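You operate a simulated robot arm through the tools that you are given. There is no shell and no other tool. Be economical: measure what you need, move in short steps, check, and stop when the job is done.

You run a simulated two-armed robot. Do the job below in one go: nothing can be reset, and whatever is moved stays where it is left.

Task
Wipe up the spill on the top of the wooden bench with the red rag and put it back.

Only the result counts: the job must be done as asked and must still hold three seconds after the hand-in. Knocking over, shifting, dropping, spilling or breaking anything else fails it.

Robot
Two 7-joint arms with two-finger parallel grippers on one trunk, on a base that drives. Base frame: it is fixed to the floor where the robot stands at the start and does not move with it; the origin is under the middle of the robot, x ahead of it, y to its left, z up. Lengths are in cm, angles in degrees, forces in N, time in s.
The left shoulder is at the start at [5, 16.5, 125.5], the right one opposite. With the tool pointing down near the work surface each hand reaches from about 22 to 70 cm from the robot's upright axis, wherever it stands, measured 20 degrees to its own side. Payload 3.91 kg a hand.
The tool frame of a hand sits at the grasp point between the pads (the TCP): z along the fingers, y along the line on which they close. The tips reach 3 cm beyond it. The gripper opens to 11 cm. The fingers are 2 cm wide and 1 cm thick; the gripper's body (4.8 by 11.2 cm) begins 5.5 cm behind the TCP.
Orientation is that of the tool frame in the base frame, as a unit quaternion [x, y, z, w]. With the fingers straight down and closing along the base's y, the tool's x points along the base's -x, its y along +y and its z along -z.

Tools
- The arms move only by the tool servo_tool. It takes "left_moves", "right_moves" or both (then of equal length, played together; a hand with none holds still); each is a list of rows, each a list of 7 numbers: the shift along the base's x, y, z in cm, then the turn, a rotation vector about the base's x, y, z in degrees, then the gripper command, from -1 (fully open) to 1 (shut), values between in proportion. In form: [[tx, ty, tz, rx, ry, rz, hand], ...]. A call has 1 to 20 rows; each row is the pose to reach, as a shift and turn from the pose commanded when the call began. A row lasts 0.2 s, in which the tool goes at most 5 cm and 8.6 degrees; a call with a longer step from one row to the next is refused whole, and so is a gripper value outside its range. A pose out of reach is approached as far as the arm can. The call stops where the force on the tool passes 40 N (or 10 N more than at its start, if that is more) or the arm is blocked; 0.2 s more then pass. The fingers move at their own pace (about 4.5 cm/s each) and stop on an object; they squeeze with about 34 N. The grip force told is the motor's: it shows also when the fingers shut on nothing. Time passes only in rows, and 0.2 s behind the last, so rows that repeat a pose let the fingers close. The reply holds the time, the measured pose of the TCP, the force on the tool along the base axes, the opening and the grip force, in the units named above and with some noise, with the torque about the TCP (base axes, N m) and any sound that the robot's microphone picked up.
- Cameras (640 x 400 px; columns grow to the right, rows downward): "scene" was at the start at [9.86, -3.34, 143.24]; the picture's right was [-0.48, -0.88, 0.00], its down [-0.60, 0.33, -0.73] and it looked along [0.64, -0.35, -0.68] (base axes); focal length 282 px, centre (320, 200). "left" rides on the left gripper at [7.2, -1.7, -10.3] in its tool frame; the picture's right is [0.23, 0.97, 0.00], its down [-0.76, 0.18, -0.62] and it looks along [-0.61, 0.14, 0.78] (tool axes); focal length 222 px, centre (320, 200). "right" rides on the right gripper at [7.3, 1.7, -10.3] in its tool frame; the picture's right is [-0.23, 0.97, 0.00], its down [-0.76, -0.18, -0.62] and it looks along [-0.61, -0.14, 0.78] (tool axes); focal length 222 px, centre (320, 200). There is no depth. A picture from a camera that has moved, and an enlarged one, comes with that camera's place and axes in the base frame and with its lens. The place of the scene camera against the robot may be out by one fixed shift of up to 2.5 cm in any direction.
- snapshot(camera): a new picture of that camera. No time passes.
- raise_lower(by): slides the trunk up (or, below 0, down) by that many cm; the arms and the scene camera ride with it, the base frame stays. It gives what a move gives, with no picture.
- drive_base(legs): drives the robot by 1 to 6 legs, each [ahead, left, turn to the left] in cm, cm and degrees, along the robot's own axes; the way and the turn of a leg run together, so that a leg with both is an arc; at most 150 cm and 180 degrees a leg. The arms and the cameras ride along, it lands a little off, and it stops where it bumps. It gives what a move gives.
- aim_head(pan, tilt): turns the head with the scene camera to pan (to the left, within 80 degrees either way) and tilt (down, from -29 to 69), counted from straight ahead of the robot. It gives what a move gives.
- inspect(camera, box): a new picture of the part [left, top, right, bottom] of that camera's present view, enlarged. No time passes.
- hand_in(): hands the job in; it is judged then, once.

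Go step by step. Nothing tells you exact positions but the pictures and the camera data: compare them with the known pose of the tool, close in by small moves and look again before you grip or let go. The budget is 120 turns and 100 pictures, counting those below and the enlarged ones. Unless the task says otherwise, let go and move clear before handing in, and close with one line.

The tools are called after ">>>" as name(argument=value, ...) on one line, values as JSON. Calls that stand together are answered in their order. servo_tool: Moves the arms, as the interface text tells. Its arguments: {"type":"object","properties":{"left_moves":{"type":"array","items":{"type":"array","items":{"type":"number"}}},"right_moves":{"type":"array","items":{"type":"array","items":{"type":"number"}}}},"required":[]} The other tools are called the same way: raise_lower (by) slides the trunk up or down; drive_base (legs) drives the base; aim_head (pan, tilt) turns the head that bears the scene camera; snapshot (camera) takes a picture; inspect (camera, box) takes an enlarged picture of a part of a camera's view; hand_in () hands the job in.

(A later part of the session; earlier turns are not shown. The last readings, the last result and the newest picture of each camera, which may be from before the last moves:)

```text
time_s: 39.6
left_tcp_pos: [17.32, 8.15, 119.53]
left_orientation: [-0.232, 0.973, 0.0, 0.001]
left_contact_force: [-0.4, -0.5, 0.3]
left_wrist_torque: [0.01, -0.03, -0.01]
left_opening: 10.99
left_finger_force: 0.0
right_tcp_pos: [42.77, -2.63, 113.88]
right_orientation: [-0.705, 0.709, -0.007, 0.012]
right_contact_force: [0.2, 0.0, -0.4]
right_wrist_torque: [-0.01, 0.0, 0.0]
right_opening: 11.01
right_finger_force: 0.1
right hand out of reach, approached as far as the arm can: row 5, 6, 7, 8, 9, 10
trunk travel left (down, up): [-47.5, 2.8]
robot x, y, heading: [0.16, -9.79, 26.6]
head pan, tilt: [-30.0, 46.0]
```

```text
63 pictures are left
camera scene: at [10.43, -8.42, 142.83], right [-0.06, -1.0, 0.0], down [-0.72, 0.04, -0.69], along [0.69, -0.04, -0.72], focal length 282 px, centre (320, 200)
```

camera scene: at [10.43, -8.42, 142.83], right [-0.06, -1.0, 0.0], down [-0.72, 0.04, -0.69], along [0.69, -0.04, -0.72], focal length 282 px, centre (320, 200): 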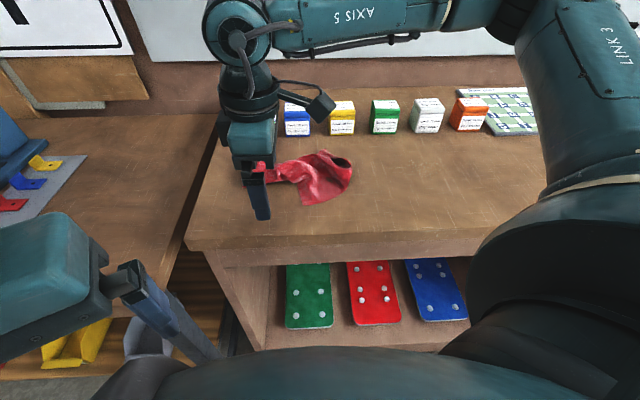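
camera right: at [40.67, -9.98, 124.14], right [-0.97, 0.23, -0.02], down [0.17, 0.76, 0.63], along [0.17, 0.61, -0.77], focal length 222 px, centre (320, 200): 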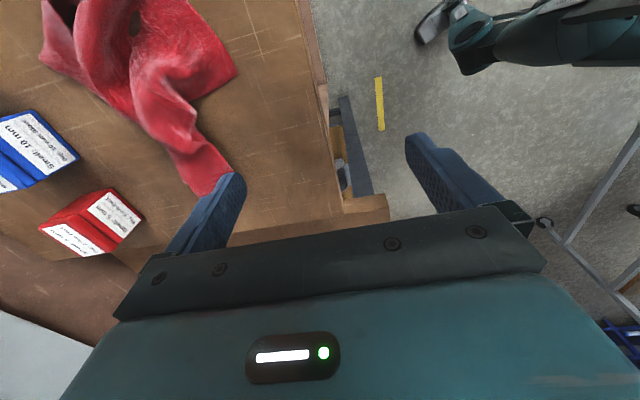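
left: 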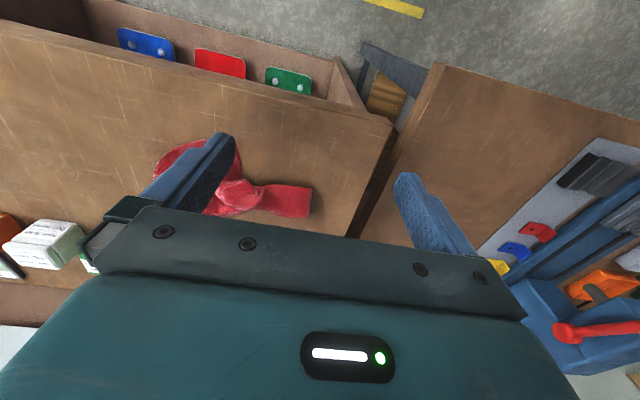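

With the hand turned, the arm only reaches about 43 cm out. Turning the base further left, to about 50°, means less wrist turn is needed, so I'll raise the hand and reposition the base.

>>> servo_tool(right_moves=[[0, 0, 4, 0, 0, -8, -1], [0, 0, 8, 0, 0, -16, -1], [0, 0, 8, 0, 0, -24, -1], [0, 0, 8, 0, 0, -32, -1], [0, 0, 8, 0, 0, -36, -1], [0, 0, 8, 0, 0, -36, -1]])

>>> drive_base(legs=[[-4.2, -11.4, 0], [0, 0, 23.3]])

```text
time_s: 41.0
left_tcp_pos: [17.34, 8.14, 119.55]
left_orientation: [-0.232, 0.973, 0.001, 0.001]
left_contact_force: [-0.9, -0.6, 0.4]
left_wrist_torque: [-0.03, -0.03, 0.02]
left_opening: 11.01
left_finger_force: 0.1
right_tcp_pos: [42.92, -2.42, 122.08]
right_orientation: [-0.451, 0.892, -0.009, 0.009]
right_contact_force: [0.2, 0.7, -0.4]
right_wrist_torque: [0.0, 0.06, 0.05]
right_opening: 11.02
right_finger_force: 0.0
trunk travel left (down, up): [-47.5, 2.8]
robot x, y, heading: [-0.1, -9.91, 26.7]
head pan, tilt: [-30.0, 46.0]
```

```text
time_s: 43.9
left_tcp_pos: [10.45, 1.35, 119.67]
left_orientation: [-0.421, 0.907, 0.0, 0.002]
left_contact_force: [-0.6, 1.0, 0.5]
left_wrist_torque: [0.02, 0.01, 0.02]
left_opening: 11.03
left_finger_force: 0.1
right_tcp_pos: [37.96, 1.63, 121.98]
right_orientation: [-0.621, 0.784, -0.007, 0.009]
right_contact_force: [0.2, 0.2, 0.1]
right_wrist_torque: [0.0, -0.01, -0.01]
right_opening: 10.99
right_finger_force: 0.0
trunk travel left (down, up): [-47.5, 2.8]
robot x, y, heading: [1.61, -21.75, 50.0]
head pan, tilt: [-30.0, 46.0]
```

The hand is at 77° now, which is close enough to closing across the neck. I'll move it over the neck.

>>> servo_tool(right_moves=[[4, -3, 0, 0, 0, 0, -1], [8, -6, 0, 0, 0, 0, -1], [12, -6.1, 0, 0, 0, 0, -1], [16, -6.1, 0, 0, 0, 0, -1], [20, -6.1, -2, 0, 0, 0, -1], [21, -6.1, -5, 0, 0, 0, -1], [21, -6.1, -7, 0, 0, 0, -1], [21, -6.1, -7, 0, 0, 0, -1]])

>>> aim_head(pan=-45, tilt=42)

>>> snapshot(camera="right")

>>> snapshot(camera="scene")

```text
time_s: 45.6
left_tcp_pos: [10.31, 1.36, 119.68]
left_orientation: [-0.422, 0.907, 0.0, 0.0]
left_contact_force: [0.1, 0.0, -0.1]
left_wrist_torque: [0.04, -0.04, 0.03]
left_opening: 10.99
left_finger_force: 0.2
right_tcp_pos: [57.91, -4.42, 115.01]
right_orientation: [-0.619, 0.785, -0.007, 0.011]
right_contact_force: [-0.6, 0.7, -0.5]
right_wrist_torque: [-0.01, -0.02, -0.01]
right_opening: 11.01
right_finger_force: 0.0
right hand out of reach, approached as far as the arm can: row 5, 6, 7, 8
trunk travel left (down, up): [-47.5, 2.8]
robot x, y, heading: [1.38, -22.13, 49.9]
head pan, tilt: [-30.0, 46.0]
```

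```text
time_s: 46.4
left_tcp_pos: [10.29, 1.38, 119.49]
left_orientation: [-0.421, 0.907, 0.001, 0.001]
left_contact_force: [0.4, -0.2, -0.2]
left_wrist_torque: [-0.01, 0.01, -0.01]
left_opening: 11.01
left_finger_force: 0.0
right_tcp_pos: [58.0, -4.49, 114.93]
right_orientation: [-0.619, 0.785, -0.008, 0.01]
right_contact_force: [0.4, 0.8, -0.2]
right_wrist_torque: [-0.02, -0.01, 0.01]
right_opening: 11.03
right_finger_force: 0.0
trunk travel left (down, up): [-47.5, 2.8]
robot x, y, heading: [1.46, -22.03, 49.7]
head pan, tilt: [-45.0, 42.0]
```

```text
62 pictures are left
camera right: at [54.24, -11.04, 125.21], right [-0.89, 0.45, -0.02], down [0.33, 0.7, 0.63], along [0.3, 0.56, -0.77], focal length 222 px, centre (320, 200)
```

right: 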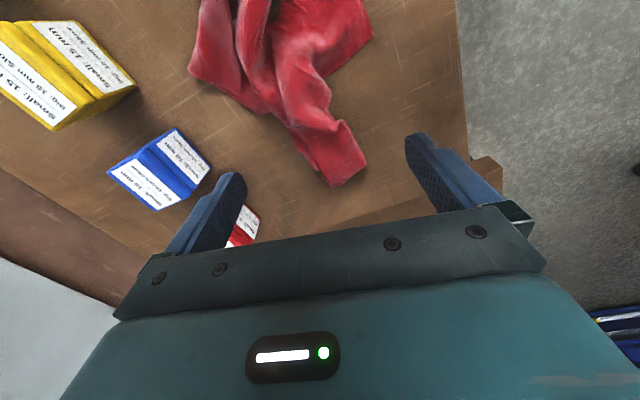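

```text
61 pictures are left
camera scene: at [11.45, -18.43, 143.4], right [0.08, -1.0, 0.0], down [-0.67, -0.06, -0.74], along [0.74, 0.06, -0.67], focal length 282 px, centre (320, 200)
```

scene: 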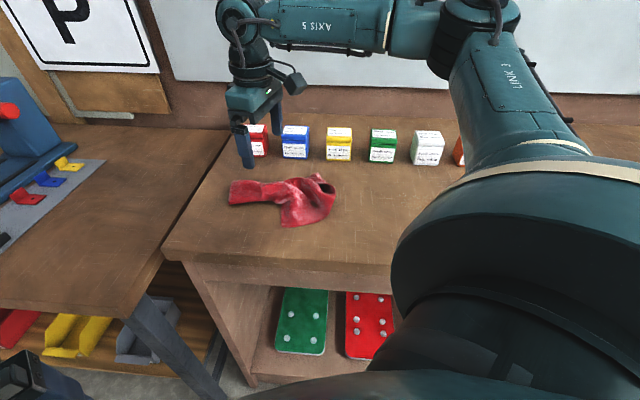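

The neck lies at about [59, -5], as I estimated. The arm is near its limit, so I'll bring the base 5 cm closer to the bench and then place the hand over the neck.

>>> drive_base(legs=[[3.2, -3.8, 0]])

```text
time_s: 47.4
left_tcp_pos: [15.39, 1.29, 119.53]
left_orientation: [-0.421, 0.907, 0.0, 0.001]
left_contact_force: [-0.1, -0.5, 0.5]
left_wrist_torque: [-0.02, 0.01, 0.02]
left_opening: 11.01
left_finger_force: 0.0
right_tcp_pos: [63.0, -4.4, 114.87]
right_orientation: [-0.619, 0.785, -0.008, 0.01]
right_contact_force: [0.4, -0.5, 0.1]
right_wrist_torque: [-0.01, 0.01, 0.0]
right_opening: 11.03
right_finger_force: 0.1
trunk travel left (down, up): [-47.5, 2.8]
robot x, y, heading: [6.64, -21.8, 49.8]
head pan, tilt: [-45.0, 42.0]
```

>>> servo_tool(right_moves=[[-2, -0.3, 0, 0, 0, 4, -1], [-4, -0.6, -1, 0, 0, 8, -1], [-4, -0.6, -4, 0, 0, 8, -1], [-4, -0.6, -6.5, 0, 0, 8, -1], [-4, -0.6, -6.5, 0, 0, 8, -1]])

>>> inspect(camera="scene", box=[200, 120, 360, 220])

>>> snapshot(camera="right")

```text
time_s: 48.6
left_tcp_pos: [15.35, 1.21, 119.47]
left_orientation: [-0.421, 0.907, 0.0, 0.001]
left_contact_force: [-0.2, 0.2, 0.5]
left_wrist_torque: [-0.03, -0.02, 0.01]
left_opening: 11.02
left_finger_force: 0.1
right_tcp_pos: [58.7, -5.05, 108.41]
right_orientation: [-0.673, 0.739, -0.007, 0.012]
right_contact_force: [1.0, -0.9, 0.3]
right_wrist_torque: [-0.02, 0.01, 0.0]
right_opening: 10.98
right_finger_force: 0.0
trunk travel left (down, up): [-47.5, 2.8]
robot x, y, heading: [6.49, -22.2, 49.7]
head pan, tilt: [-45.0, 42.0]
```

```text
4.00 times, centred on (280, 170) of scene
camera zoom: at [16.4, -18.49, 143.41], right [0.08, -1.0, 0.0], down [-0.67, -0.06, -0.74], along [0.74, 0.06, -0.67], focal length 1130 px, centre (480, 320)
```

zoom: 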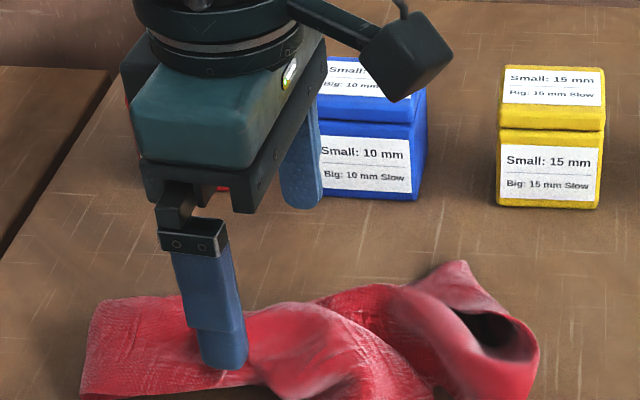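

```text
59 pictures are left
camera right: at [56.07, -12.13, 118.71], right [-0.95, 0.32, -0.02], down [0.23, 0.74, 0.63], along [0.22, 0.6, -0.77], focal length 222 px, centre (320, 200)
```

right: 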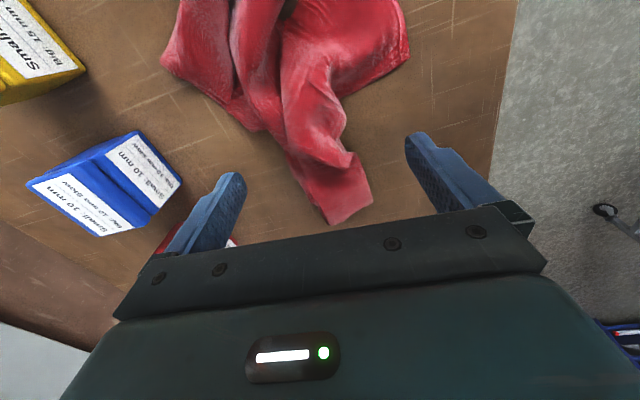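

The hand is centred on the neck. I'll go down in small steps until the tips are just above the bench.

>>> servo_tool(right_moves=[[0, 0, -1.5, 0, 0, 0, -1], [0, 0, -3, 0, 0, 0, -1], [0, 0, -4, 0, 0, 0, -1], [0, 0, -4.5, 0, 0, 0, -1], [0, 0, -4.8, 0, 0, 0, -1], [0, 0, -4.8, 0, 0, 0, -1]])

>>> inspect(camera="scene", box=[200, 130, 360, 230])

```text
time_s: 50.0
left_tcp_pos: [15.35, 1.25, 119.47]
left_orientation: [-0.421, 0.907, 0.0, 0.001]
left_contact_force: [0.4, 0.3, -0.1]
left_wrist_torque: [0.01, 0.02, -0.02]
left_opening: 11.01
left_finger_force: 0.1
right_tcp_pos: [58.92, -4.96, 103.67]
right_orientation: [-0.673, 0.74, -0.007, 0.01]
right_contact_force: [-0.3, -0.2, 0.3]
right_wrist_torque: [0.0, 0.01, 0.02]
right_opening: 10.95
right_finger_force: 0.0
trunk travel left (down, up): [-47.5, 2.8]
robot x, y, heading: [6.6, -22.14, 49.7]
head pan, tilt: [-45.0, 42.0]
```

```text
4.00 times, centred on (280, 180) of scene
camera zoom: at [16.39, -18.48, 143.41], right [0.08, -1.0, 0.0], down [-0.67, -0.06, -0.74], along [0.74, 0.06, -0.67], focal length 1130 px, centre (480, 280)
```

zoom: 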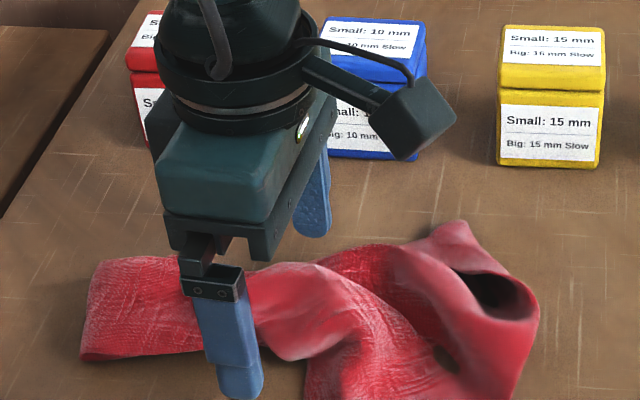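

The fingers straddle the neck. I'll feel for the bench with small steps.

>>> servo_tool(right_moves=[[0, 0, -0.3, 0, 0, 0, -1], [0, 0, -0.6, 0, 0, 0, -1], [0, 0, -0.6, 0, 0, 0, -1]])

```text
time_s: 50.8
left_tcp_pos: [15.32, 1.31, 119.47]
left_orientation: [-0.421, 0.907, 0.0, 0.0]
left_contact_force: [0.0, -0.4, -0.2]
left_wrist_torque: [0.02, 0.0, 0.0]
left_opening: 11.0
left_finger_force: 0.1
right_tcp_pos: [58.9, -5.17, 103.04]
right_orientation: [-0.673, 0.74, -0.006, 0.01]
right_contact_force: [-0.3, 0.4, 1.0]
right_wrist_torque: [-0.01, 0.0, 0.03]
right_opening: 10.99
right_finger_force: 0.1
trunk travel left (down, up): [-47.5, 2.8]
robot x, y, heading: [6.81, -21.89, 49.7]
head pan, tilt: [-45.0, 42.0]
```

No contact yet, so the tips are just above the bench, which is right for wiping. I'll close on the neck.

>>> servo_tool(right_moves=[[0, 0, 0, 0, 0, 0, 0.2], [0, 0, 0, 0, 0, 0, 0.6], [0, 0, 0, 0, 0, 0, 1], [0, 0, 0, 0, 0, 0, 1], [0, 0, 0, 0, 0, 0, 1], [0, 0, 0, 0, 0, 0, 1], [0, 0, 0, 0, 0, 0, 1], [0, 0, 0, 0, 0, 0, 1], [0, 0, 0, 0, 0, 0, 1]])

>>> inspect(camera="scene", box=[200, 130, 360, 230])

>>> snapshot(camera="right")

```text
time_s: 52.8
left_tcp_pos: [15.27, 1.21, 119.66]
left_orientation: [-0.421, 0.907, 0.001, 0.001]
left_contact_force: [0.1, 1.0, 0.6]
left_wrist_torque: [-0.01, 0.0, 0.0]
left_opening: 11.01
left_finger_force: 0.0
right_tcp_pos: [58.87, -4.96, 103.05]
right_orientation: [-0.673, 0.74, -0.006, 0.012]
right_contact_force: [-0.8, 0.2, 1.4]
right_wrist_torque: [0.01, 0.05, -0.01]
right_opening: 0.32
right_finger_force: 34.4
trunk travel left (down, up): [-47.5, 2.8]
robot x, y, heading: [6.25, -21.99, 49.9]
head pan, tilt: [-45.0, 42.0]
```

```text
4.00 times, centred on (280, 180) of scene
camera zoom: at [16.38, -18.49, 143.41], right [0.08, -1.0, 0.0], down [-0.67, -0.06, -0.74], along [0.74, 0.06, -0.67], focal length 1130 px, centre (480, 280)
```

zoom: 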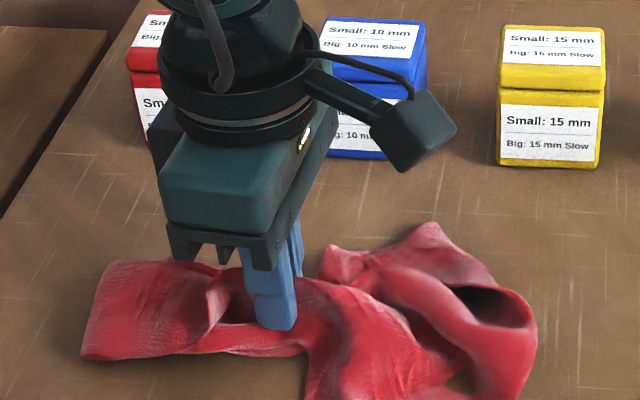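

```text
56 pictures are left
camera right: at [56.14, -12.17, 113.32], right [-0.95, 0.32, -0.02], down [0.23, 0.74, 0.63], along [0.22, 0.59, -0.77], focal length 222 px, centre (320, 200)
```

right: 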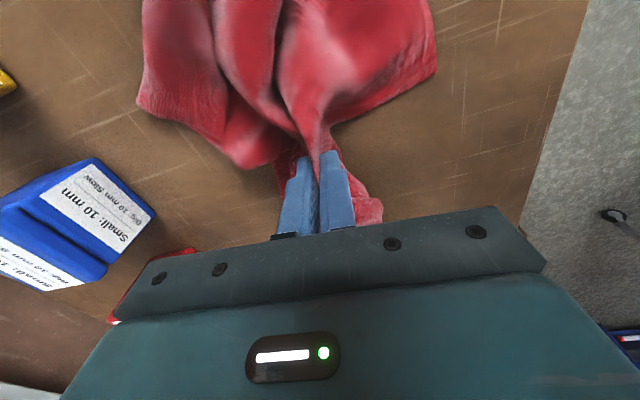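

The rag is soft and the neck is now pinched between the fingers. I'll lift it slowly and check.

>>> servo_tool(right_moves=[[0, 0, 2, 0, 0, 0, 1], [0, 0, 4, 0, 0, 0, 1], [0, 0, 6, 0, 0, 0, 1], [0, 0, 8, 0, 0, 0, 1], [0, 0, 10, 0, 0, 0, 1], [0, 0, 12, 0, 0, 0, 1], [0, 0, 14, 0, 0, 0, 1], [0, 0, 14, 0, 0, 0, 1]])

>>> snapshot(camera="scene")

>>> snapshot(camera="right")

```text
time_s: 54.6
left_tcp_pos: [15.3, 1.24, 119.51]
left_orientation: [-0.421, 0.907, 0.001, 0.001]
left_contact_force: [0.2, 0.2, 0.0]
left_wrist_torque: [0.0, -0.01, -0.01]
left_opening: 11.0
left_finger_force: 0.1
right_tcp_pos: [58.78, -5.12, 117.04]
right_orientation: [-0.672, 0.741, -0.007, 0.013]
right_contact_force: [-0.3, 0.1, -0.8]
right_wrist_torque: [0.03, -0.01, 0.0]
right_opening: 0.32
right_finger_force: 34.7
trunk travel left (down, up): [-47.5, 2.8]
robot x, y, heading: [6.42, -21.76, 49.9]
head pan, tilt: [-45.0, 42.0]
```

```text
55 pictures are left
camera scene: at [16.41, -18.48, 143.4], right [0.08, -1.0, 0.0], down [-0.67, -0.06, -0.74], along [0.74, 0.06, -0.67], focal length 282 px, centre (320, 200)
```

scene: 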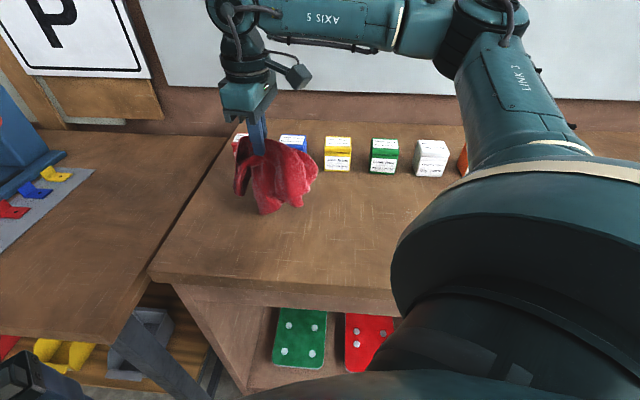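

```text
54 pictures are left
camera right: at [56.02, -12.16, 127.31], right [-0.95, 0.32, -0.02], down [0.23, 0.74, 0.63], along [0.22, 0.59, -0.77], focal length 222 px, centre (320, 200)
```

right: 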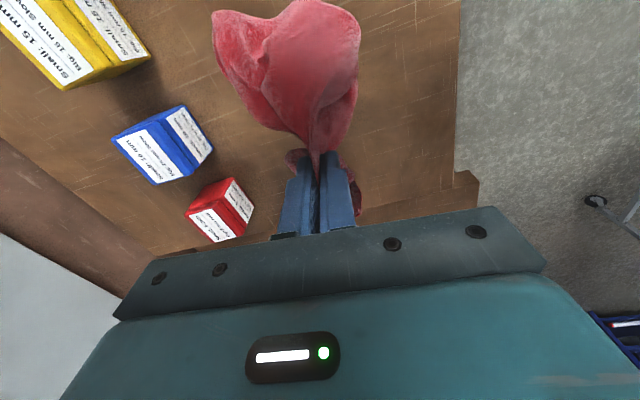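

The rag is held firmly and hangs clear. I'll lift it a little more and drive along the bench towards the spill, keeping the arm as it is.

>>> servo_tool(right_moves=[[0, 0, 2, 0, 0, 0, 1], [0, 0, 3, 0, 0, 0, 1]])

>>> drive_base(legs=[[-23.7, -20, 0]])

>>> snapshot(camera="right")

>>> snapshot(camera="scene")

```text
time_s: 55.2
left_tcp_pos: [15.35, 1.2, 119.53]
left_orientation: [-0.421, 0.907, 0.001, 0.001]
left_contact_force: [-0.3, 0.1, 0.3]
left_wrist_torque: [0.0, -0.02, 0.02]
left_opening: 11.0
left_finger_force: 0.1
right_tcp_pos: [58.6, -4.97, 120.09]
right_orientation: [-0.671, 0.741, -0.007, 0.011]
right_contact_force: [-0.3, 0.5, 0.2]
right_wrist_torque: [0.02, 0.02, -0.03]
right_opening: 0.31
right_finger_force: 33.7
trunk travel left (down, up): [-47.5, 2.8]
robot x, y, heading: [6.44, -21.84, 49.4]
head pan, tilt: [-45.0, 42.0]
```

```text
time_s: 57.6
left_tcp_pos: [15.27, -29.74, 119.5]
left_orientation: [-0.422, 0.907, 0.001, 0.001]
left_contact_force: [0.2, -0.3, 0.5]
left_wrist_torque: [0.02, -0.02, -0.03]
left_opening: 11.0
left_finger_force: 0.1
right_tcp_pos: [58.57, -35.93, 120.1]
right_orientation: [-0.673, 0.74, -0.007, 0.012]
right_contact_force: [-0.2, 0.2, -0.5]
right_wrist_torque: [-0.03, -0.05, -0.03]
right_opening: 0.31
right_finger_force: 34.0
trunk travel left (down, up): [-47.5, 2.8]
robot x, y, heading: [6.75, -52.8, 49.9]
head pan, tilt: [-45.0, 42.0]
```

```text
53 pictures are left
camera right: at [55.81, -42.99, 130.3], right [-0.95, 0.32, -0.02], down [0.23, 0.74, 0.63], along [0.22, 0.6, -0.77], focal length 222 px, centre (320, 200)
```

right: 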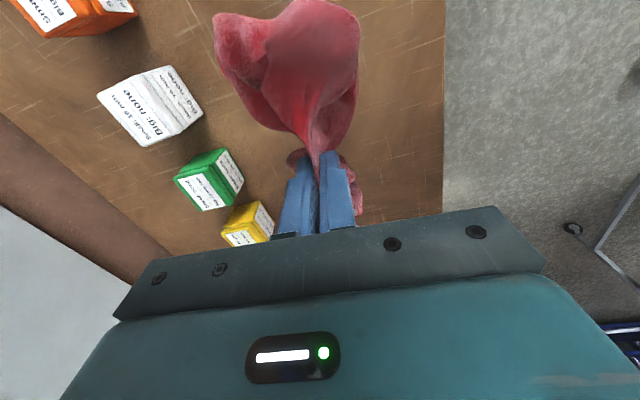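

```text
52 pictures are left
camera scene: at [16.38, -49.5, 143.41], right [0.09, -1.0, 0.0], down [-0.67, -0.06, -0.74], along [0.74, 0.07, -0.67], focal length 282 px, centre (320, 200)
```

scene: 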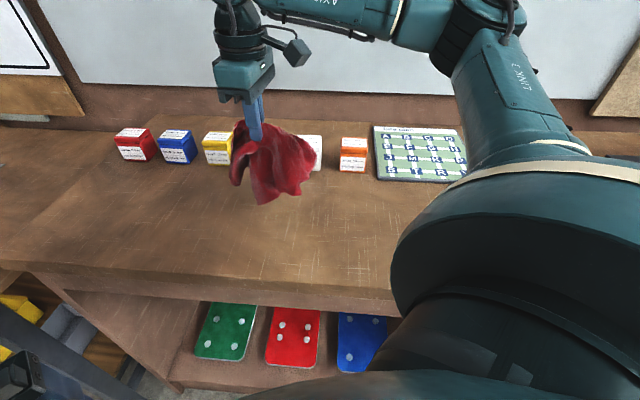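

The hand is right over the spill. I'll lower the rag onto it and press lightly.

>>> servo_tool(right_moves=[[0, 0, -3, 0, 0, 0, 1], [0, 0, -6, 0, 0, 0, 1], [0.3, 0, -9, 0, 0, 0, 1], [0.6, 0, -12, 0, 0, 0, 1], [1, 0, -14, 0, 0, 0, 1], [1, 0, -15.5, 0, 0, 0, 1], [1, 0, -16.3, 0, 0, 0, 1], [1, 0, -16.8, 0, 0, 0, 1], [1, 0, -17.1, 0, 0, 0, 1], [1, 0, -17.1, 0, 0, 0, 1]])

>>> snapshot(camera="right")

>>> inspect(camera="scene", box=[180, 110, 340, 210])

```text
time_s: 59.8
left_tcp_pos: [15.15, -29.7, 119.65]
left_orientation: [-0.423, 0.906, 0.001, 0.001]
left_contact_force: [-0.4, 0.7, 0.1]
left_wrist_torque: [0.01, -0.01, -0.02]
left_opening: 10.97
left_finger_force: 0.0
right_tcp_pos: [59.48, -35.85, 102.94]
right_orientation: [-0.672, 0.741, -0.008, 0.013]
right_contact_force: [-1.1, 0.4, 2.2]
right_wrist_torque: [0.01, 0.0, 0.03]
right_opening: 0.33
right_finger_force: 34.1
trunk travel left (down, up): [-47.5, 2.8]
robot x, y, heading: [6.55, -52.88, 49.8]
head pan, tilt: [-45.0, 42.0]
```

```text
51 pictures are left
camera right: at [56.65, -42.95, 113.21], right [-0.95, 0.32, -0.03], down [0.23, 0.74, 0.64], along [0.22, 0.59, -0.77], focal length 222 px, centre (320, 200)
```

right: 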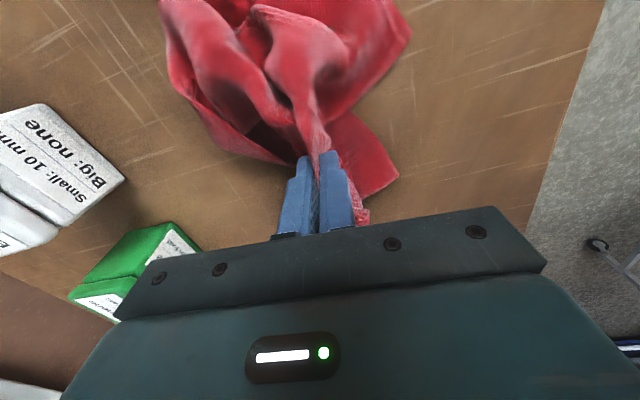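

```text
4.00 times, centred on (260, 160) of scene
camera zoom: at [16.35, -49.46, 143.41], right [0.09, -1.0, 0.0], down [-0.67, -0.06, -0.74], along [0.74, 0.06, -0.67], focal length 1130 px, centre (560, 360)
```

zoom: 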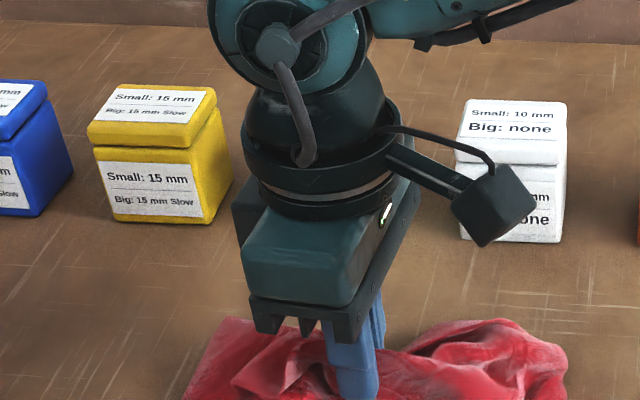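

The rag lies on the spill under light pressure. I'll press slightly harder and wipe back and forth over the whole puddle.

>>> servo_tool(right_moves=[[0, 0, -0.3, 0, 0, 0, 1], [-2, 2, -0.4, 0, 0, 0, 1], [-4, 4, -0.4, 0, 0, 0, 1], [-4, 1.5, -0.4, 0, 0, 0, 1], [-4, -1.5, -0.4, 0, 0, 0, 1], [-4, -4, -0.4, 0, 0, 0, 1], [-2, -4, -0.4, 0, 0, 0, 1], [-2, -1, -0.4, 0, 0, 0, 1], [-2, 2, -0.4, 0, 0, 0, 1], [-2, 5, -0.4, 0, 0, 0, 1], [0, 5, -0.4, 0, 0, 0, 1], [0, 2, -0.4, 0, 0, 0, 1], [0, -1, -0.4, 0, 0, 0, 1], [0, -4, -0.4, 0, 0, 0, 1], [2, -4, -0.4, 0, 0, 0, 1], [2, -1, -0.4, 0, 0, 0, 1], [2, 2, -0.4, 0, 0, 0, 1], [2, 5, -0.4, 0, 0, 0, 1], [4, 5, -0.4, 0, 0, 0, 1], [4, 2, -0.4, 0, 0, 0, 1]])

```text
time_s: 64.0
left_tcp_pos: [15.08, -29.84, 119.62]
left_orientation: [-0.423, 0.906, 0.001, 0.001]
left_contact_force: [0.3, -0.7, 0.0]
left_wrist_torque: [0.02, -0.03, -0.03]
left_opening: 11.02
left_finger_force: 0.0
right_tcp_pos: [59.54, -34.42, 102.64]
right_orientation: [-0.669, 0.743, -0.009, 0.018]
right_contact_force: [-0.2, 2.2, 6.3]
right_wrist_torque: [0.12, 0.03, -0.02]
right_opening: 0.32
right_finger_force: 34.6
right hand out of reach, approached as far as the arm can: row 11, 12, 15, 16, 17, 18, 19, 20
trunk travel left (down, up): [-47.5, 2.8]
robot x, y, heading: [6.45, -52.64, 49.8]
head pan, tilt: [-45.0, 42.0]
```

The arm stops at about x=60, so I'll move the base a few cm nearer and wipe the far part as well.

>>> drive_base(legs=[[2.6, -3.1, 0]])

>>> servo_tool(right_moves=[[0, 0, 0, 0, 0, 0, 1], [0, -2.5, 0, 0, 0, 0, 1], [0, -5, 0, 0, 0, 0, 1], [0, -7, 0, 0, 0, 0, 1], [-2, -7, 0, 0, 0, 0, 1], [-2, -4, 0, 0, 0, 0, 1], [-2, -1, 0, 0, 0, 0, 1], [-2, 2, 0, 0, 0, 0, 1], [-4, 2, 0, 0, 0, 0, 1], [-4, -1, 0, 0, 0, 0, 1], [-4, -4, 0, 0, 0, 0, 1], [-4, -7, 0, 0, 0, 0, 1], [-7, -7, 0, 0, 0, 0, 1], [-7, -4, 0, 0, 0, 0, 1], [-7, -1, 0, 0, 0, 0, 1], [-4, -1, 0, 0, 0, 0, 1], [-1, -1, 0, 0, 0, 0, 1], [0, -3, 0, 0, 0, 0, 1]])

```text
time_s: 65.0
left_tcp_pos: [19.27, -29.81, 119.52]
left_orientation: [-0.422, 0.906, 0.0, 0.001]
left_contact_force: [0.7, -0.1, -0.6]
left_wrist_torque: [0.02, 0.02, 0.02]
left_opening: 10.97
left_finger_force: 0.0
right_tcp_pos: [63.69, -34.41, 102.63]
right_orientation: [-0.668, 0.744, -0.009, 0.016]
right_contact_force: [-0.4, 0.3, 10.0]
right_wrist_torque: [-0.02, 0.02, 0.03]
right_opening: 0.31
right_finger_force: 34.2
trunk travel left (down, up): [-47.5, 2.8]
robot x, y, heading: [10.15, -53.1, 49.8]
head pan, tilt: [-45.0, 42.0]
```

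```text
time_s: 68.8
left_tcp_pos: [19.34, -29.73, 119.48]
left_orientation: [-0.422, 0.907, 0.001, 0.0]
left_contact_force: [0.8, -0.8, 0.1]
left_wrist_torque: [0.01, -0.02, 0.0]
left_opening: 11.01
left_finger_force: 0.1
right_tcp_pos: [63.71, -37.57, 102.6]
right_orientation: [-0.669, 0.743, -0.01, 0.017]
right_contact_force: [-0.8, 0.7, 4.0]
right_wrist_torque: [0.04, 0.02, -0.02]
right_opening: 0.34
right_finger_force: 34.1
trunk travel left (down, up): [-47.5, 2.8]
robot x, y, heading: [10.38, -53.19, 50.2]
head pan, tilt: [-45.0, 42.0]
```

I'll lift the rag, swing it aside and look at the spill area.

>>> servo_tool(right_moves=[[0, 0, 3, 0, 0, 0, 1], [0, 0, 6, 0, 0, 0, 1], [0, 0, 9, 0, 0, 0, 1], [-1, 0, 12, 0, 0, 0, 1], [-2, 0, 15, 0, 0, 0, 1], [-4, 0, 17, 0, 0, 0, 1], [-5, 0, 17, 0, 0, 0, 1], [-5, 0, 17, 0, 0, 0, 1]])

>>> drive_base(legs=[[9.8, 14.2, 0]])

>>> snapshot(camera="right")

>>> snapshot(camera="scene")

```text
time_s: 70.6
left_tcp_pos: [19.18, -29.77, 119.49]
left_orientation: [-0.423, 0.906, 0.001, 0.0]
left_contact_force: [-1.1, -0.9, 0.4]
left_wrist_torque: [0.01, 0.03, -0.02]
left_opening: 11.0
left_finger_force: 0.1
right_tcp_pos: [58.87, -37.46, 119.52]
right_orientation: [-0.669, 0.743, -0.011, 0.017]
right_contact_force: [-0.4, 0.3, -0.6]
right_wrist_torque: [-0.01, 0.0, 0.04]
right_opening: 0.32
right_finger_force: 33.9
trunk travel left (down, up): [-47.5, 2.8]
robot x, y, heading: [10.6, -52.89, 50.2]
head pan, tilt: [-45.0, 42.0]
```

```text
time_s: 72.5
left_tcp_pos: [14.73, -13.04, 119.48]
left_orientation: [-0.422, 0.906, -0.001, 0.001]
left_contact_force: [-0.1, 0.2, 0.0]
left_wrist_torque: [0.01, 0.01, 0.0]
left_opening: 10.98
left_finger_force: 0.1
right_tcp_pos: [54.35, -20.86, 119.47]
right_orientation: [-0.669, 0.743, -0.01, 0.016]
right_contact_force: [-0.3, 0.2, 0.2]
right_wrist_torque: [-0.01, 0.02, 0.01]
right_opening: 0.31
right_finger_force: 34.0
trunk travel left (down, up): [-47.5, 2.8]
robot x, y, heading: [6.31, -36.38, 50.0]
head pan, tilt: [-45.0, 42.0]
```

```text
49 pictures are left
camera right: at [51.36, -27.88, 129.7], right [-0.94, 0.33, -0.03], down [0.23, 0.73, 0.64], along [0.23, 0.59, -0.77], focal length 222 px, centre (320, 200)
```

right: 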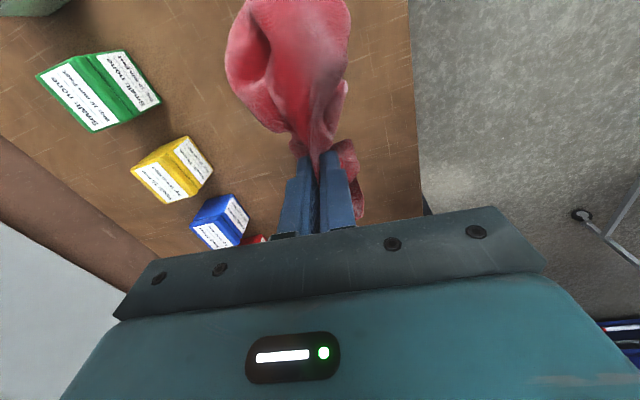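

```text
48 pictures are left
camera scene: at [15.88, -32.81, 143.4], right [0.09, -1.0, 0.0], down [-0.67, -0.06, -0.74], along [0.74, 0.06, -0.67], focal length 282 px, centre (320, 200)
```

scene: 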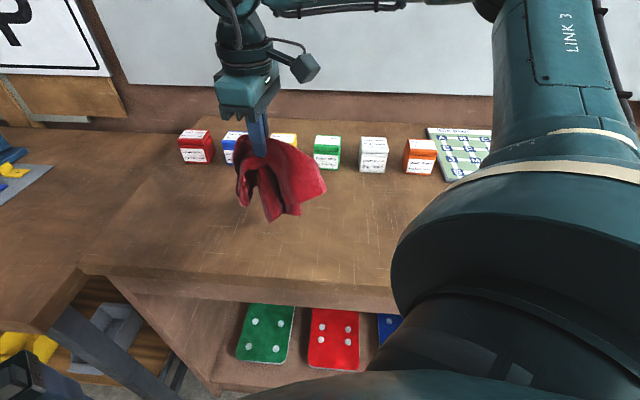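

The spill spot now shows near pixel (353, 213). I'll enlarge it.

>>> inspect(camera="scene", box=[305, 175, 401, 235])

>>> inspect(camera="scene", box=[280, 160, 440, 260])

```text
6.67 times, centred on (353, 205) of scene
camera zoom: at [15.88, -32.81, 143.4], right [0.09, -1.0, 0.0], down [-0.67, -0.06, -0.74], along [0.74, 0.06, -0.67], focal length 1883 px, centre (100, 167)
```

zoom: 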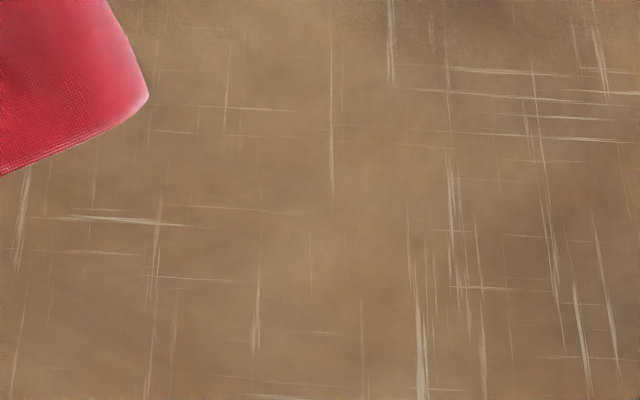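

```text
4.00 times, centred on (360, 210) of scene
camera zoom: at [15.88, -32.81, 143.4], right [0.09, -1.0, 0.0], down [-0.67, -0.06, -0.74], along [0.74, 0.06, -0.67], focal length 1130 px, centre (160, 160)
```

zoom: 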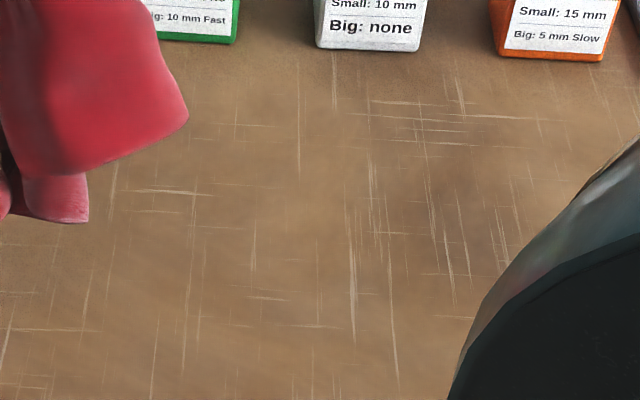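

The spot looks dry from here. I'll back off for the flatter view where the spill's haze was clear before, and check again while still holding the rag.

>>> drive_base(legs=[[-11.5, 36.1, 0]])

>>> aim_head(pan=-58, tilt=32)

>>> snapshot(camera="scene")

```text
time_s: 76.2
left_tcp_pos: [-20.23, 1.5, 119.49]
left_orientation: [-0.42, 0.907, 0.001, 0.002]
left_contact_force: [0.4, -0.5, -0.8]
left_wrist_torque: [-0.03, -0.04, -0.01]
left_opening: 11.01
left_finger_force: 0.1
right_tcp_pos: [19.3, -6.39, 119.43]
right_orientation: [-0.668, 0.744, -0.01, 0.016]
right_contact_force: [0.1, 0.5, -0.5]
right_wrist_torque: [-0.04, 0.03, 0.02]
right_opening: 0.31
right_finger_force: 34.3
trunk travel left (down, up): [-47.5, 2.8]
robot x, y, heading: [-28.77, -22.01, 50.0]
head pan, tilt: [-45.0, 42.0]
```

```text
time_s: 77.0
left_tcp_pos: [-20.33, 1.46, 119.57]
left_orientation: [-0.42, 0.907, 0.0, 0.001]
left_contact_force: [-0.7, -0.1, 0.6]
left_wrist_torque: [-0.01, -0.01, 0.05]
left_opening: 11.02
left_finger_force: 0.0
right_tcp_pos: [19.29, -6.39, 119.46]
right_orientation: [-0.668, 0.744, -0.011, 0.016]
right_contact_force: [-0.5, 0.5, 0.6]
right_wrist_torque: [-0.01, 0.03, 0.01]
right_opening: 0.3
right_finger_force: 33.8
trunk travel left (down, up): [-47.5, 2.8]
robot x, y, heading: [-28.96, -21.93, 49.6]
head pan, tilt: [-58.0, 32.0]
```

```text
45 pictures are left
camera scene: at [-18.6, -20.25, 144.92], right [-0.14, -0.99, 0.0], down [-0.52, 0.08, -0.85], along [0.84, -0.12, -0.53], focal length 282 px, centre (320, 200)
```

scene: 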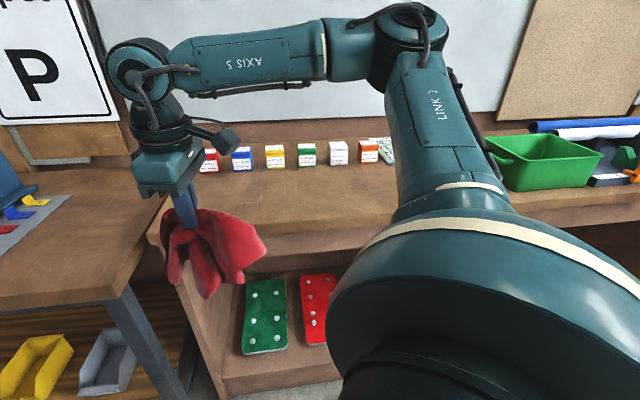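

>>> inspect(camera="scene", box=[254, 150, 398, 240])

>>> inspect(camera="scene", box=[300, 165, 372, 210])

```text
4.44 times, centred on (326, 195) of scene
camera zoom: at [-18.6, -20.25, 144.92], right [-0.14, -0.99, 0.0], down [-0.52, 0.08, -0.85], along [0.84, -0.12, -0.53], focal length 1256 px, centre (293, 222)
```

zoom: 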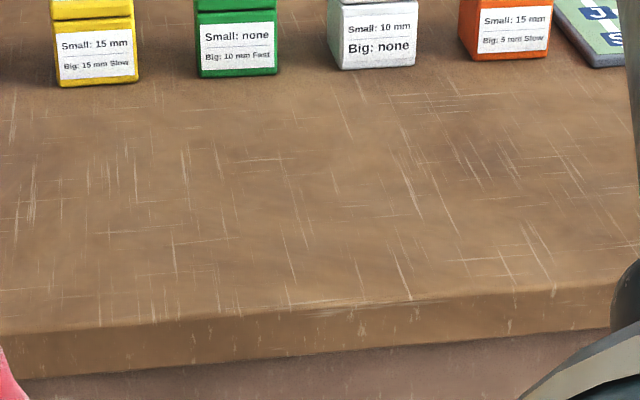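

```text
8.89 times, centred on (336, 188) of scene
camera zoom: at [-18.6, -20.25, 144.92], right [-0.14, -0.99, 0.0], down [-0.52, 0.08, -0.85], along [0.84, -0.12, -0.53], focal length 2511 px, centre (178, 311)
```

zoom: 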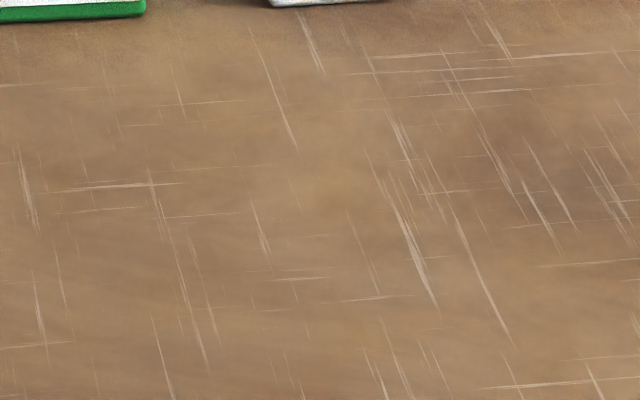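

The spill is gone. Now I'll drive back to the rag's place and lower it with the grip point where I picked it up, [58.9, -5].

>>> drive_base(legs=[[23.1, -27.6, 0]])

>>> aim_head(pan=-45, tilt=42)

```text
time_s: 80.0
left_tcp_pos: [16.09, 1.31, 119.53]
left_orientation: [-0.42, 0.907, 0.001, 0.0]
left_contact_force: [-0.4, 0.0, 0.3]
left_wrist_torque: [0.0, -0.02, 0.02]
left_opening: 11.0
left_finger_force: 0.0
right_tcp_pos: [55.61, -6.67, 119.5]
right_orientation: [-0.668, 0.744, -0.01, 0.016]
right_contact_force: [0.2, 0.3, -0.2]
right_wrist_torque: [0.0, 0.0, -0.02]
right_opening: 0.33
right_finger_force: 34.2
trunk travel left (down, up): [-47.5, 2.8]
robot x, y, heading: [7.09, -22.2, 49.7]
head pan, tilt: [-58.0, 32.0]
```

```text
time_s: 80.8
left_tcp_pos: [15.99, 1.21, 119.54]
left_orientation: [-0.421, 0.907, 0.0, 0.001]
left_contact_force: [-0.3, -0.1, -0.3]
left_wrist_torque: [0.02, 0.0, -0.02]
left_opening: 11.0
left_finger_force: 0.0
right_tcp_pos: [55.55, -6.66, 119.41]
right_orientation: [-0.667, 0.745, -0.01, 0.016]
right_contact_force: [-0.2, -0.5, -0.9]
right_wrist_torque: [0.01, 0.01, 0.03]
right_opening: 0.3
right_finger_force: 33.9
trunk travel left (down, up): [-47.5, 2.8]
robot x, y, heading: [7.1, -22.04, 49.7]
head pan, tilt: [-45.0, 42.0]
```

>>> servo_tool(right_moves=[[1.5, 0.8, 0, 0, 0, 0, 1], [3.35, 1.65, 0, 0, 0, 0, 1], [3.35, 1.65, -3, 0, 0, 0, 1], [3.35, 1.65, -6, 0, 0, 0, 1], [3.35, 1.65, -9, 0, 0, 0, 1], [3.35, 1.65, -12, 0, 0, 0, 1], [3.35, 1.65, -14, 0, 0, 0, 1], [3.35, 1.65, -15.5, 0, 0, 0, 1], [3.35, 1.65, -16.3, 0, 0, 0, 1], [3.35, 1.65, -16.3, 0, 0, 0, 1]])

>>> snapshot(camera="right")

>>> inspect(camera="scene", box=[200, 130, 360, 230])

```text
time_s: 83.0
left_tcp_pos: [15.99, 1.17, 119.53]
left_orientation: [-0.42, 0.908, 0.001, 0.001]
left_contact_force: [-0.4, -0.4, 0.0]
left_wrist_torque: [0.02, -0.02, -0.02]
left_opening: 11.01
left_finger_force: 0.1
right_tcp_pos: [58.85, -4.95, 103.18]
right_orientation: [-0.668, 0.744, -0.009, 0.016]
right_contact_force: [-0.8, -1.2, 0.4]
right_wrist_torque: [-0.05, 0.04, 0.01]
right_opening: 0.32
right_finger_force: 34.1
trunk travel left (down, up): [-47.5, 2.8]
robot x, y, heading: [7.02, -22.07, 49.7]
head pan, tilt: [-45.0, 42.0]
```

```text
42 pictures are left
camera right: at [55.99, -12.06, 113.44], right [-0.94, 0.33, -0.03], down [0.23, 0.73, 0.64], along [0.24, 0.59, -0.77], focal length 222 px, centre (320, 200)
```

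right: 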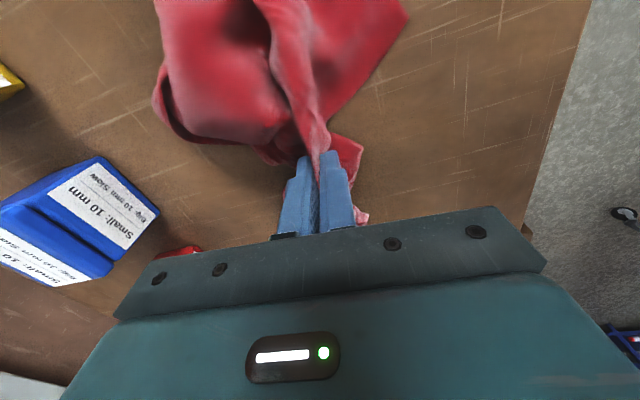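

```text
4.00 times, centred on (280, 180) of scene
camera zoom: at [17.11, -18.53, 143.41], right [0.08, -1.0, 0.0], down [-0.67, -0.06, -0.74], along [0.74, 0.06, -0.67], focal length 1130 px, centre (480, 280)
```

zoom: 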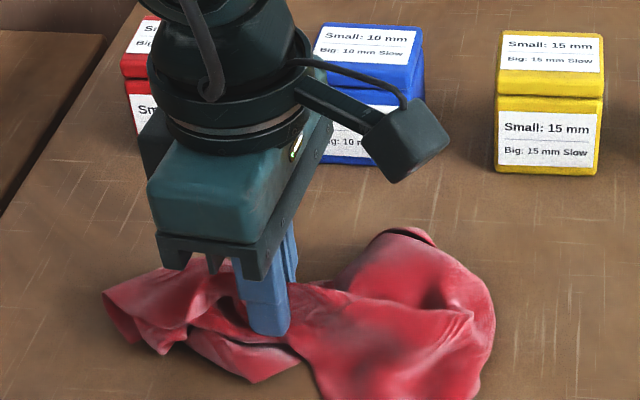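

The rag lies almost exactly as it did at first. I'll open gently and lift the hand straight up.

>>> servo_tool(right_moves=[[0, 0, -0.2, 0, 0, 0, 0.9], [0, 0, -0.2, 0, 0, 0, 0.6], [0, 0, -0.2, 0, 0, 0, 0.3], [0, 0, -0.2, 0, 0, 0, 0], [0, 0, -0.2, 0, 0, 0, -0.3], [0, 0, -0.2, 0, 0, 0, -0.3], [0, 0, -0.2, 0, 0, 0, -0.3], [0, 0, 1, 0, 0, 0, -0.3], [0, 0, 3, 0, 0, 0, -0.3], [0, 0, 6, 0, 0, 0, -0.3], [0, 0, 10, 0, 0, 0, -0.3], [0, 0, 14, 0, 0, 0, -0.3], [0, 0, 17, 0, 0, 0, -0.3], [0, 0, 17, 0, 0, 0, -0.3]])

>>> snapshot(camera="right")

>>> inspect(camera="scene", box=[200, 130, 360, 230])

```text
time_s: 86.0
left_tcp_pos: [16.06, 1.32, 119.46]
left_orientation: [-0.421, 0.907, 0.0, 0.001]
left_contact_force: [-0.3, 0.6, -0.1]
left_wrist_torque: [0.02, -0.01, -0.04]
left_opening: 10.99
left_finger_force: 0.0
right_tcp_pos: [59.03, -4.95, 120.06]
right_orientation: [-0.668, 0.744, -0.01, 0.016]
right_contact_force: [-0.3, 0.8, 0.0]
right_wrist_torque: [0.0, 0.01, 0.04]
right_opening: 7.17
right_finger_force: 0.0
trunk travel left (down, up): [-47.5, 2.8]
robot x, y, heading: [7.05, -22.0, 49.5]
head pan, tilt: [-45.0, 42.0]
```

```text
40 pictures are left
camera right: at [55.98, -12.08, 130.41], right [-0.94, 0.33, -0.03], down [0.24, 0.73, 0.64], along [0.24, 0.59, -0.77], focal length 222 px, centre (320, 200)
```

right: 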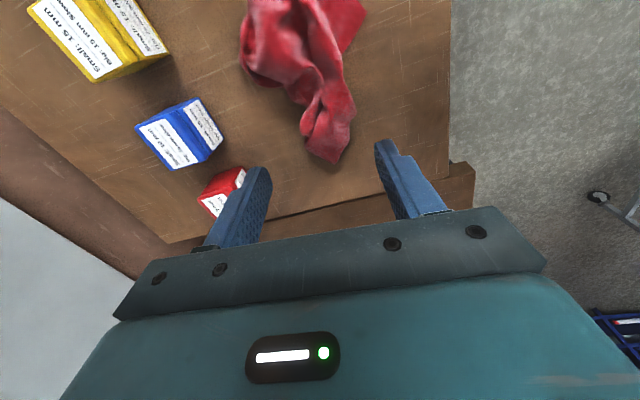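

```text
4.00 times, centred on (280, 180) of scene
camera zoom: at [17.14, -18.52, 143.4], right [0.08, -1.0, 0.0], down [-0.67, -0.06, -0.74], along [0.74, 0.06, -0.67], focal length 1130 px, centre (480, 280)
```

zoom: 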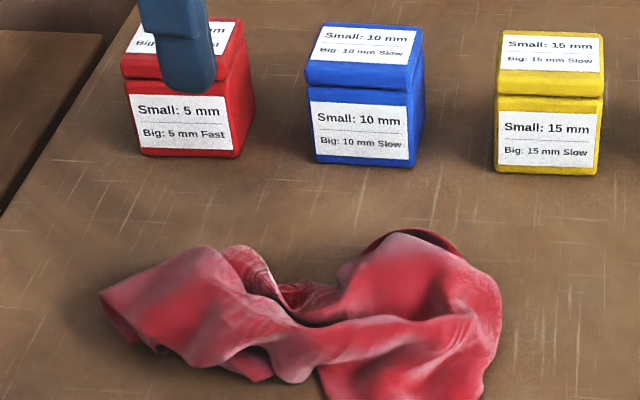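

The rag is released, back in its place and only slightly less spread. I'll retract, return to the start position and check the spill spot with the wrist camera from the first viewpoint.

>>> servo_tool(right_moves=[[-4, 0, 2, 0, 0, 0, -1], [-8, 0, 3, 0, 0, -5, -1], [-12, 0, 3, 0, 0, -12, -1], [-16, 0, 3, 0, 0, -20, -1], [-20, 0, 3, 0, 0, -27, -1], [-20, 0, 3, 0, 0, -34, -1], [-20, 0, 3, 0, 0, -34, -1]])

>>> drive_base(legs=[[12, 20, 0], [0, 0, -49.6]])

```text
time_s: 87.5
left_tcp_pos: [15.97, 1.22, 119.45]
left_orientation: [-0.42, 0.908, 0.0, 0.001]
left_contact_force: [-0.6, -0.4, 0.3]
left_wrist_torque: [0.01, -0.02, 0.01]
left_opening: 11.02
left_finger_force: 0.1
right_tcp_pos: [38.84, -4.86, 123.24]
right_orientation: [-0.42, 0.907, -0.015, 0.013]
right_contact_force: [0.8, -0.3, -0.3]
right_wrist_torque: [-0.02, -0.03, 0.02]
right_opening: 11.01
right_finger_force: 0.1
trunk travel left (down, up): [-47.5, 2.8]
robot x, y, heading: [7.41, -21.68, 49.8]
head pan, tilt: [-45.0, 42.0]
```

```text
time_s: 92.2
left_tcp_pos: [23.06, 8.41, 119.61]
left_orientation: [-0.001, 1.0, -0.001, 0.001]
left_contact_force: [-0.6, 0.1, 0.3]
left_wrist_torque: [-0.01, -0.06, -0.02]
left_opening: 11.01
left_finger_force: 0.0
right_tcp_pos: [33.21, -12.91, 123.2]
right_orientation: [-0.003, 1.0, -0.019, 0.005]
right_contact_force: [-0.7, 1.2, -0.2]
right_wrist_torque: [-0.02, 0.0, -0.01]
right_opening: 11.0
right_finger_force: 0.1
trunk travel left (down, up): [-47.5, 2.8]
robot x, y, heading: [-0.16, 0.11, 0.1]
head pan, tilt: [-45.0, 42.0]
```

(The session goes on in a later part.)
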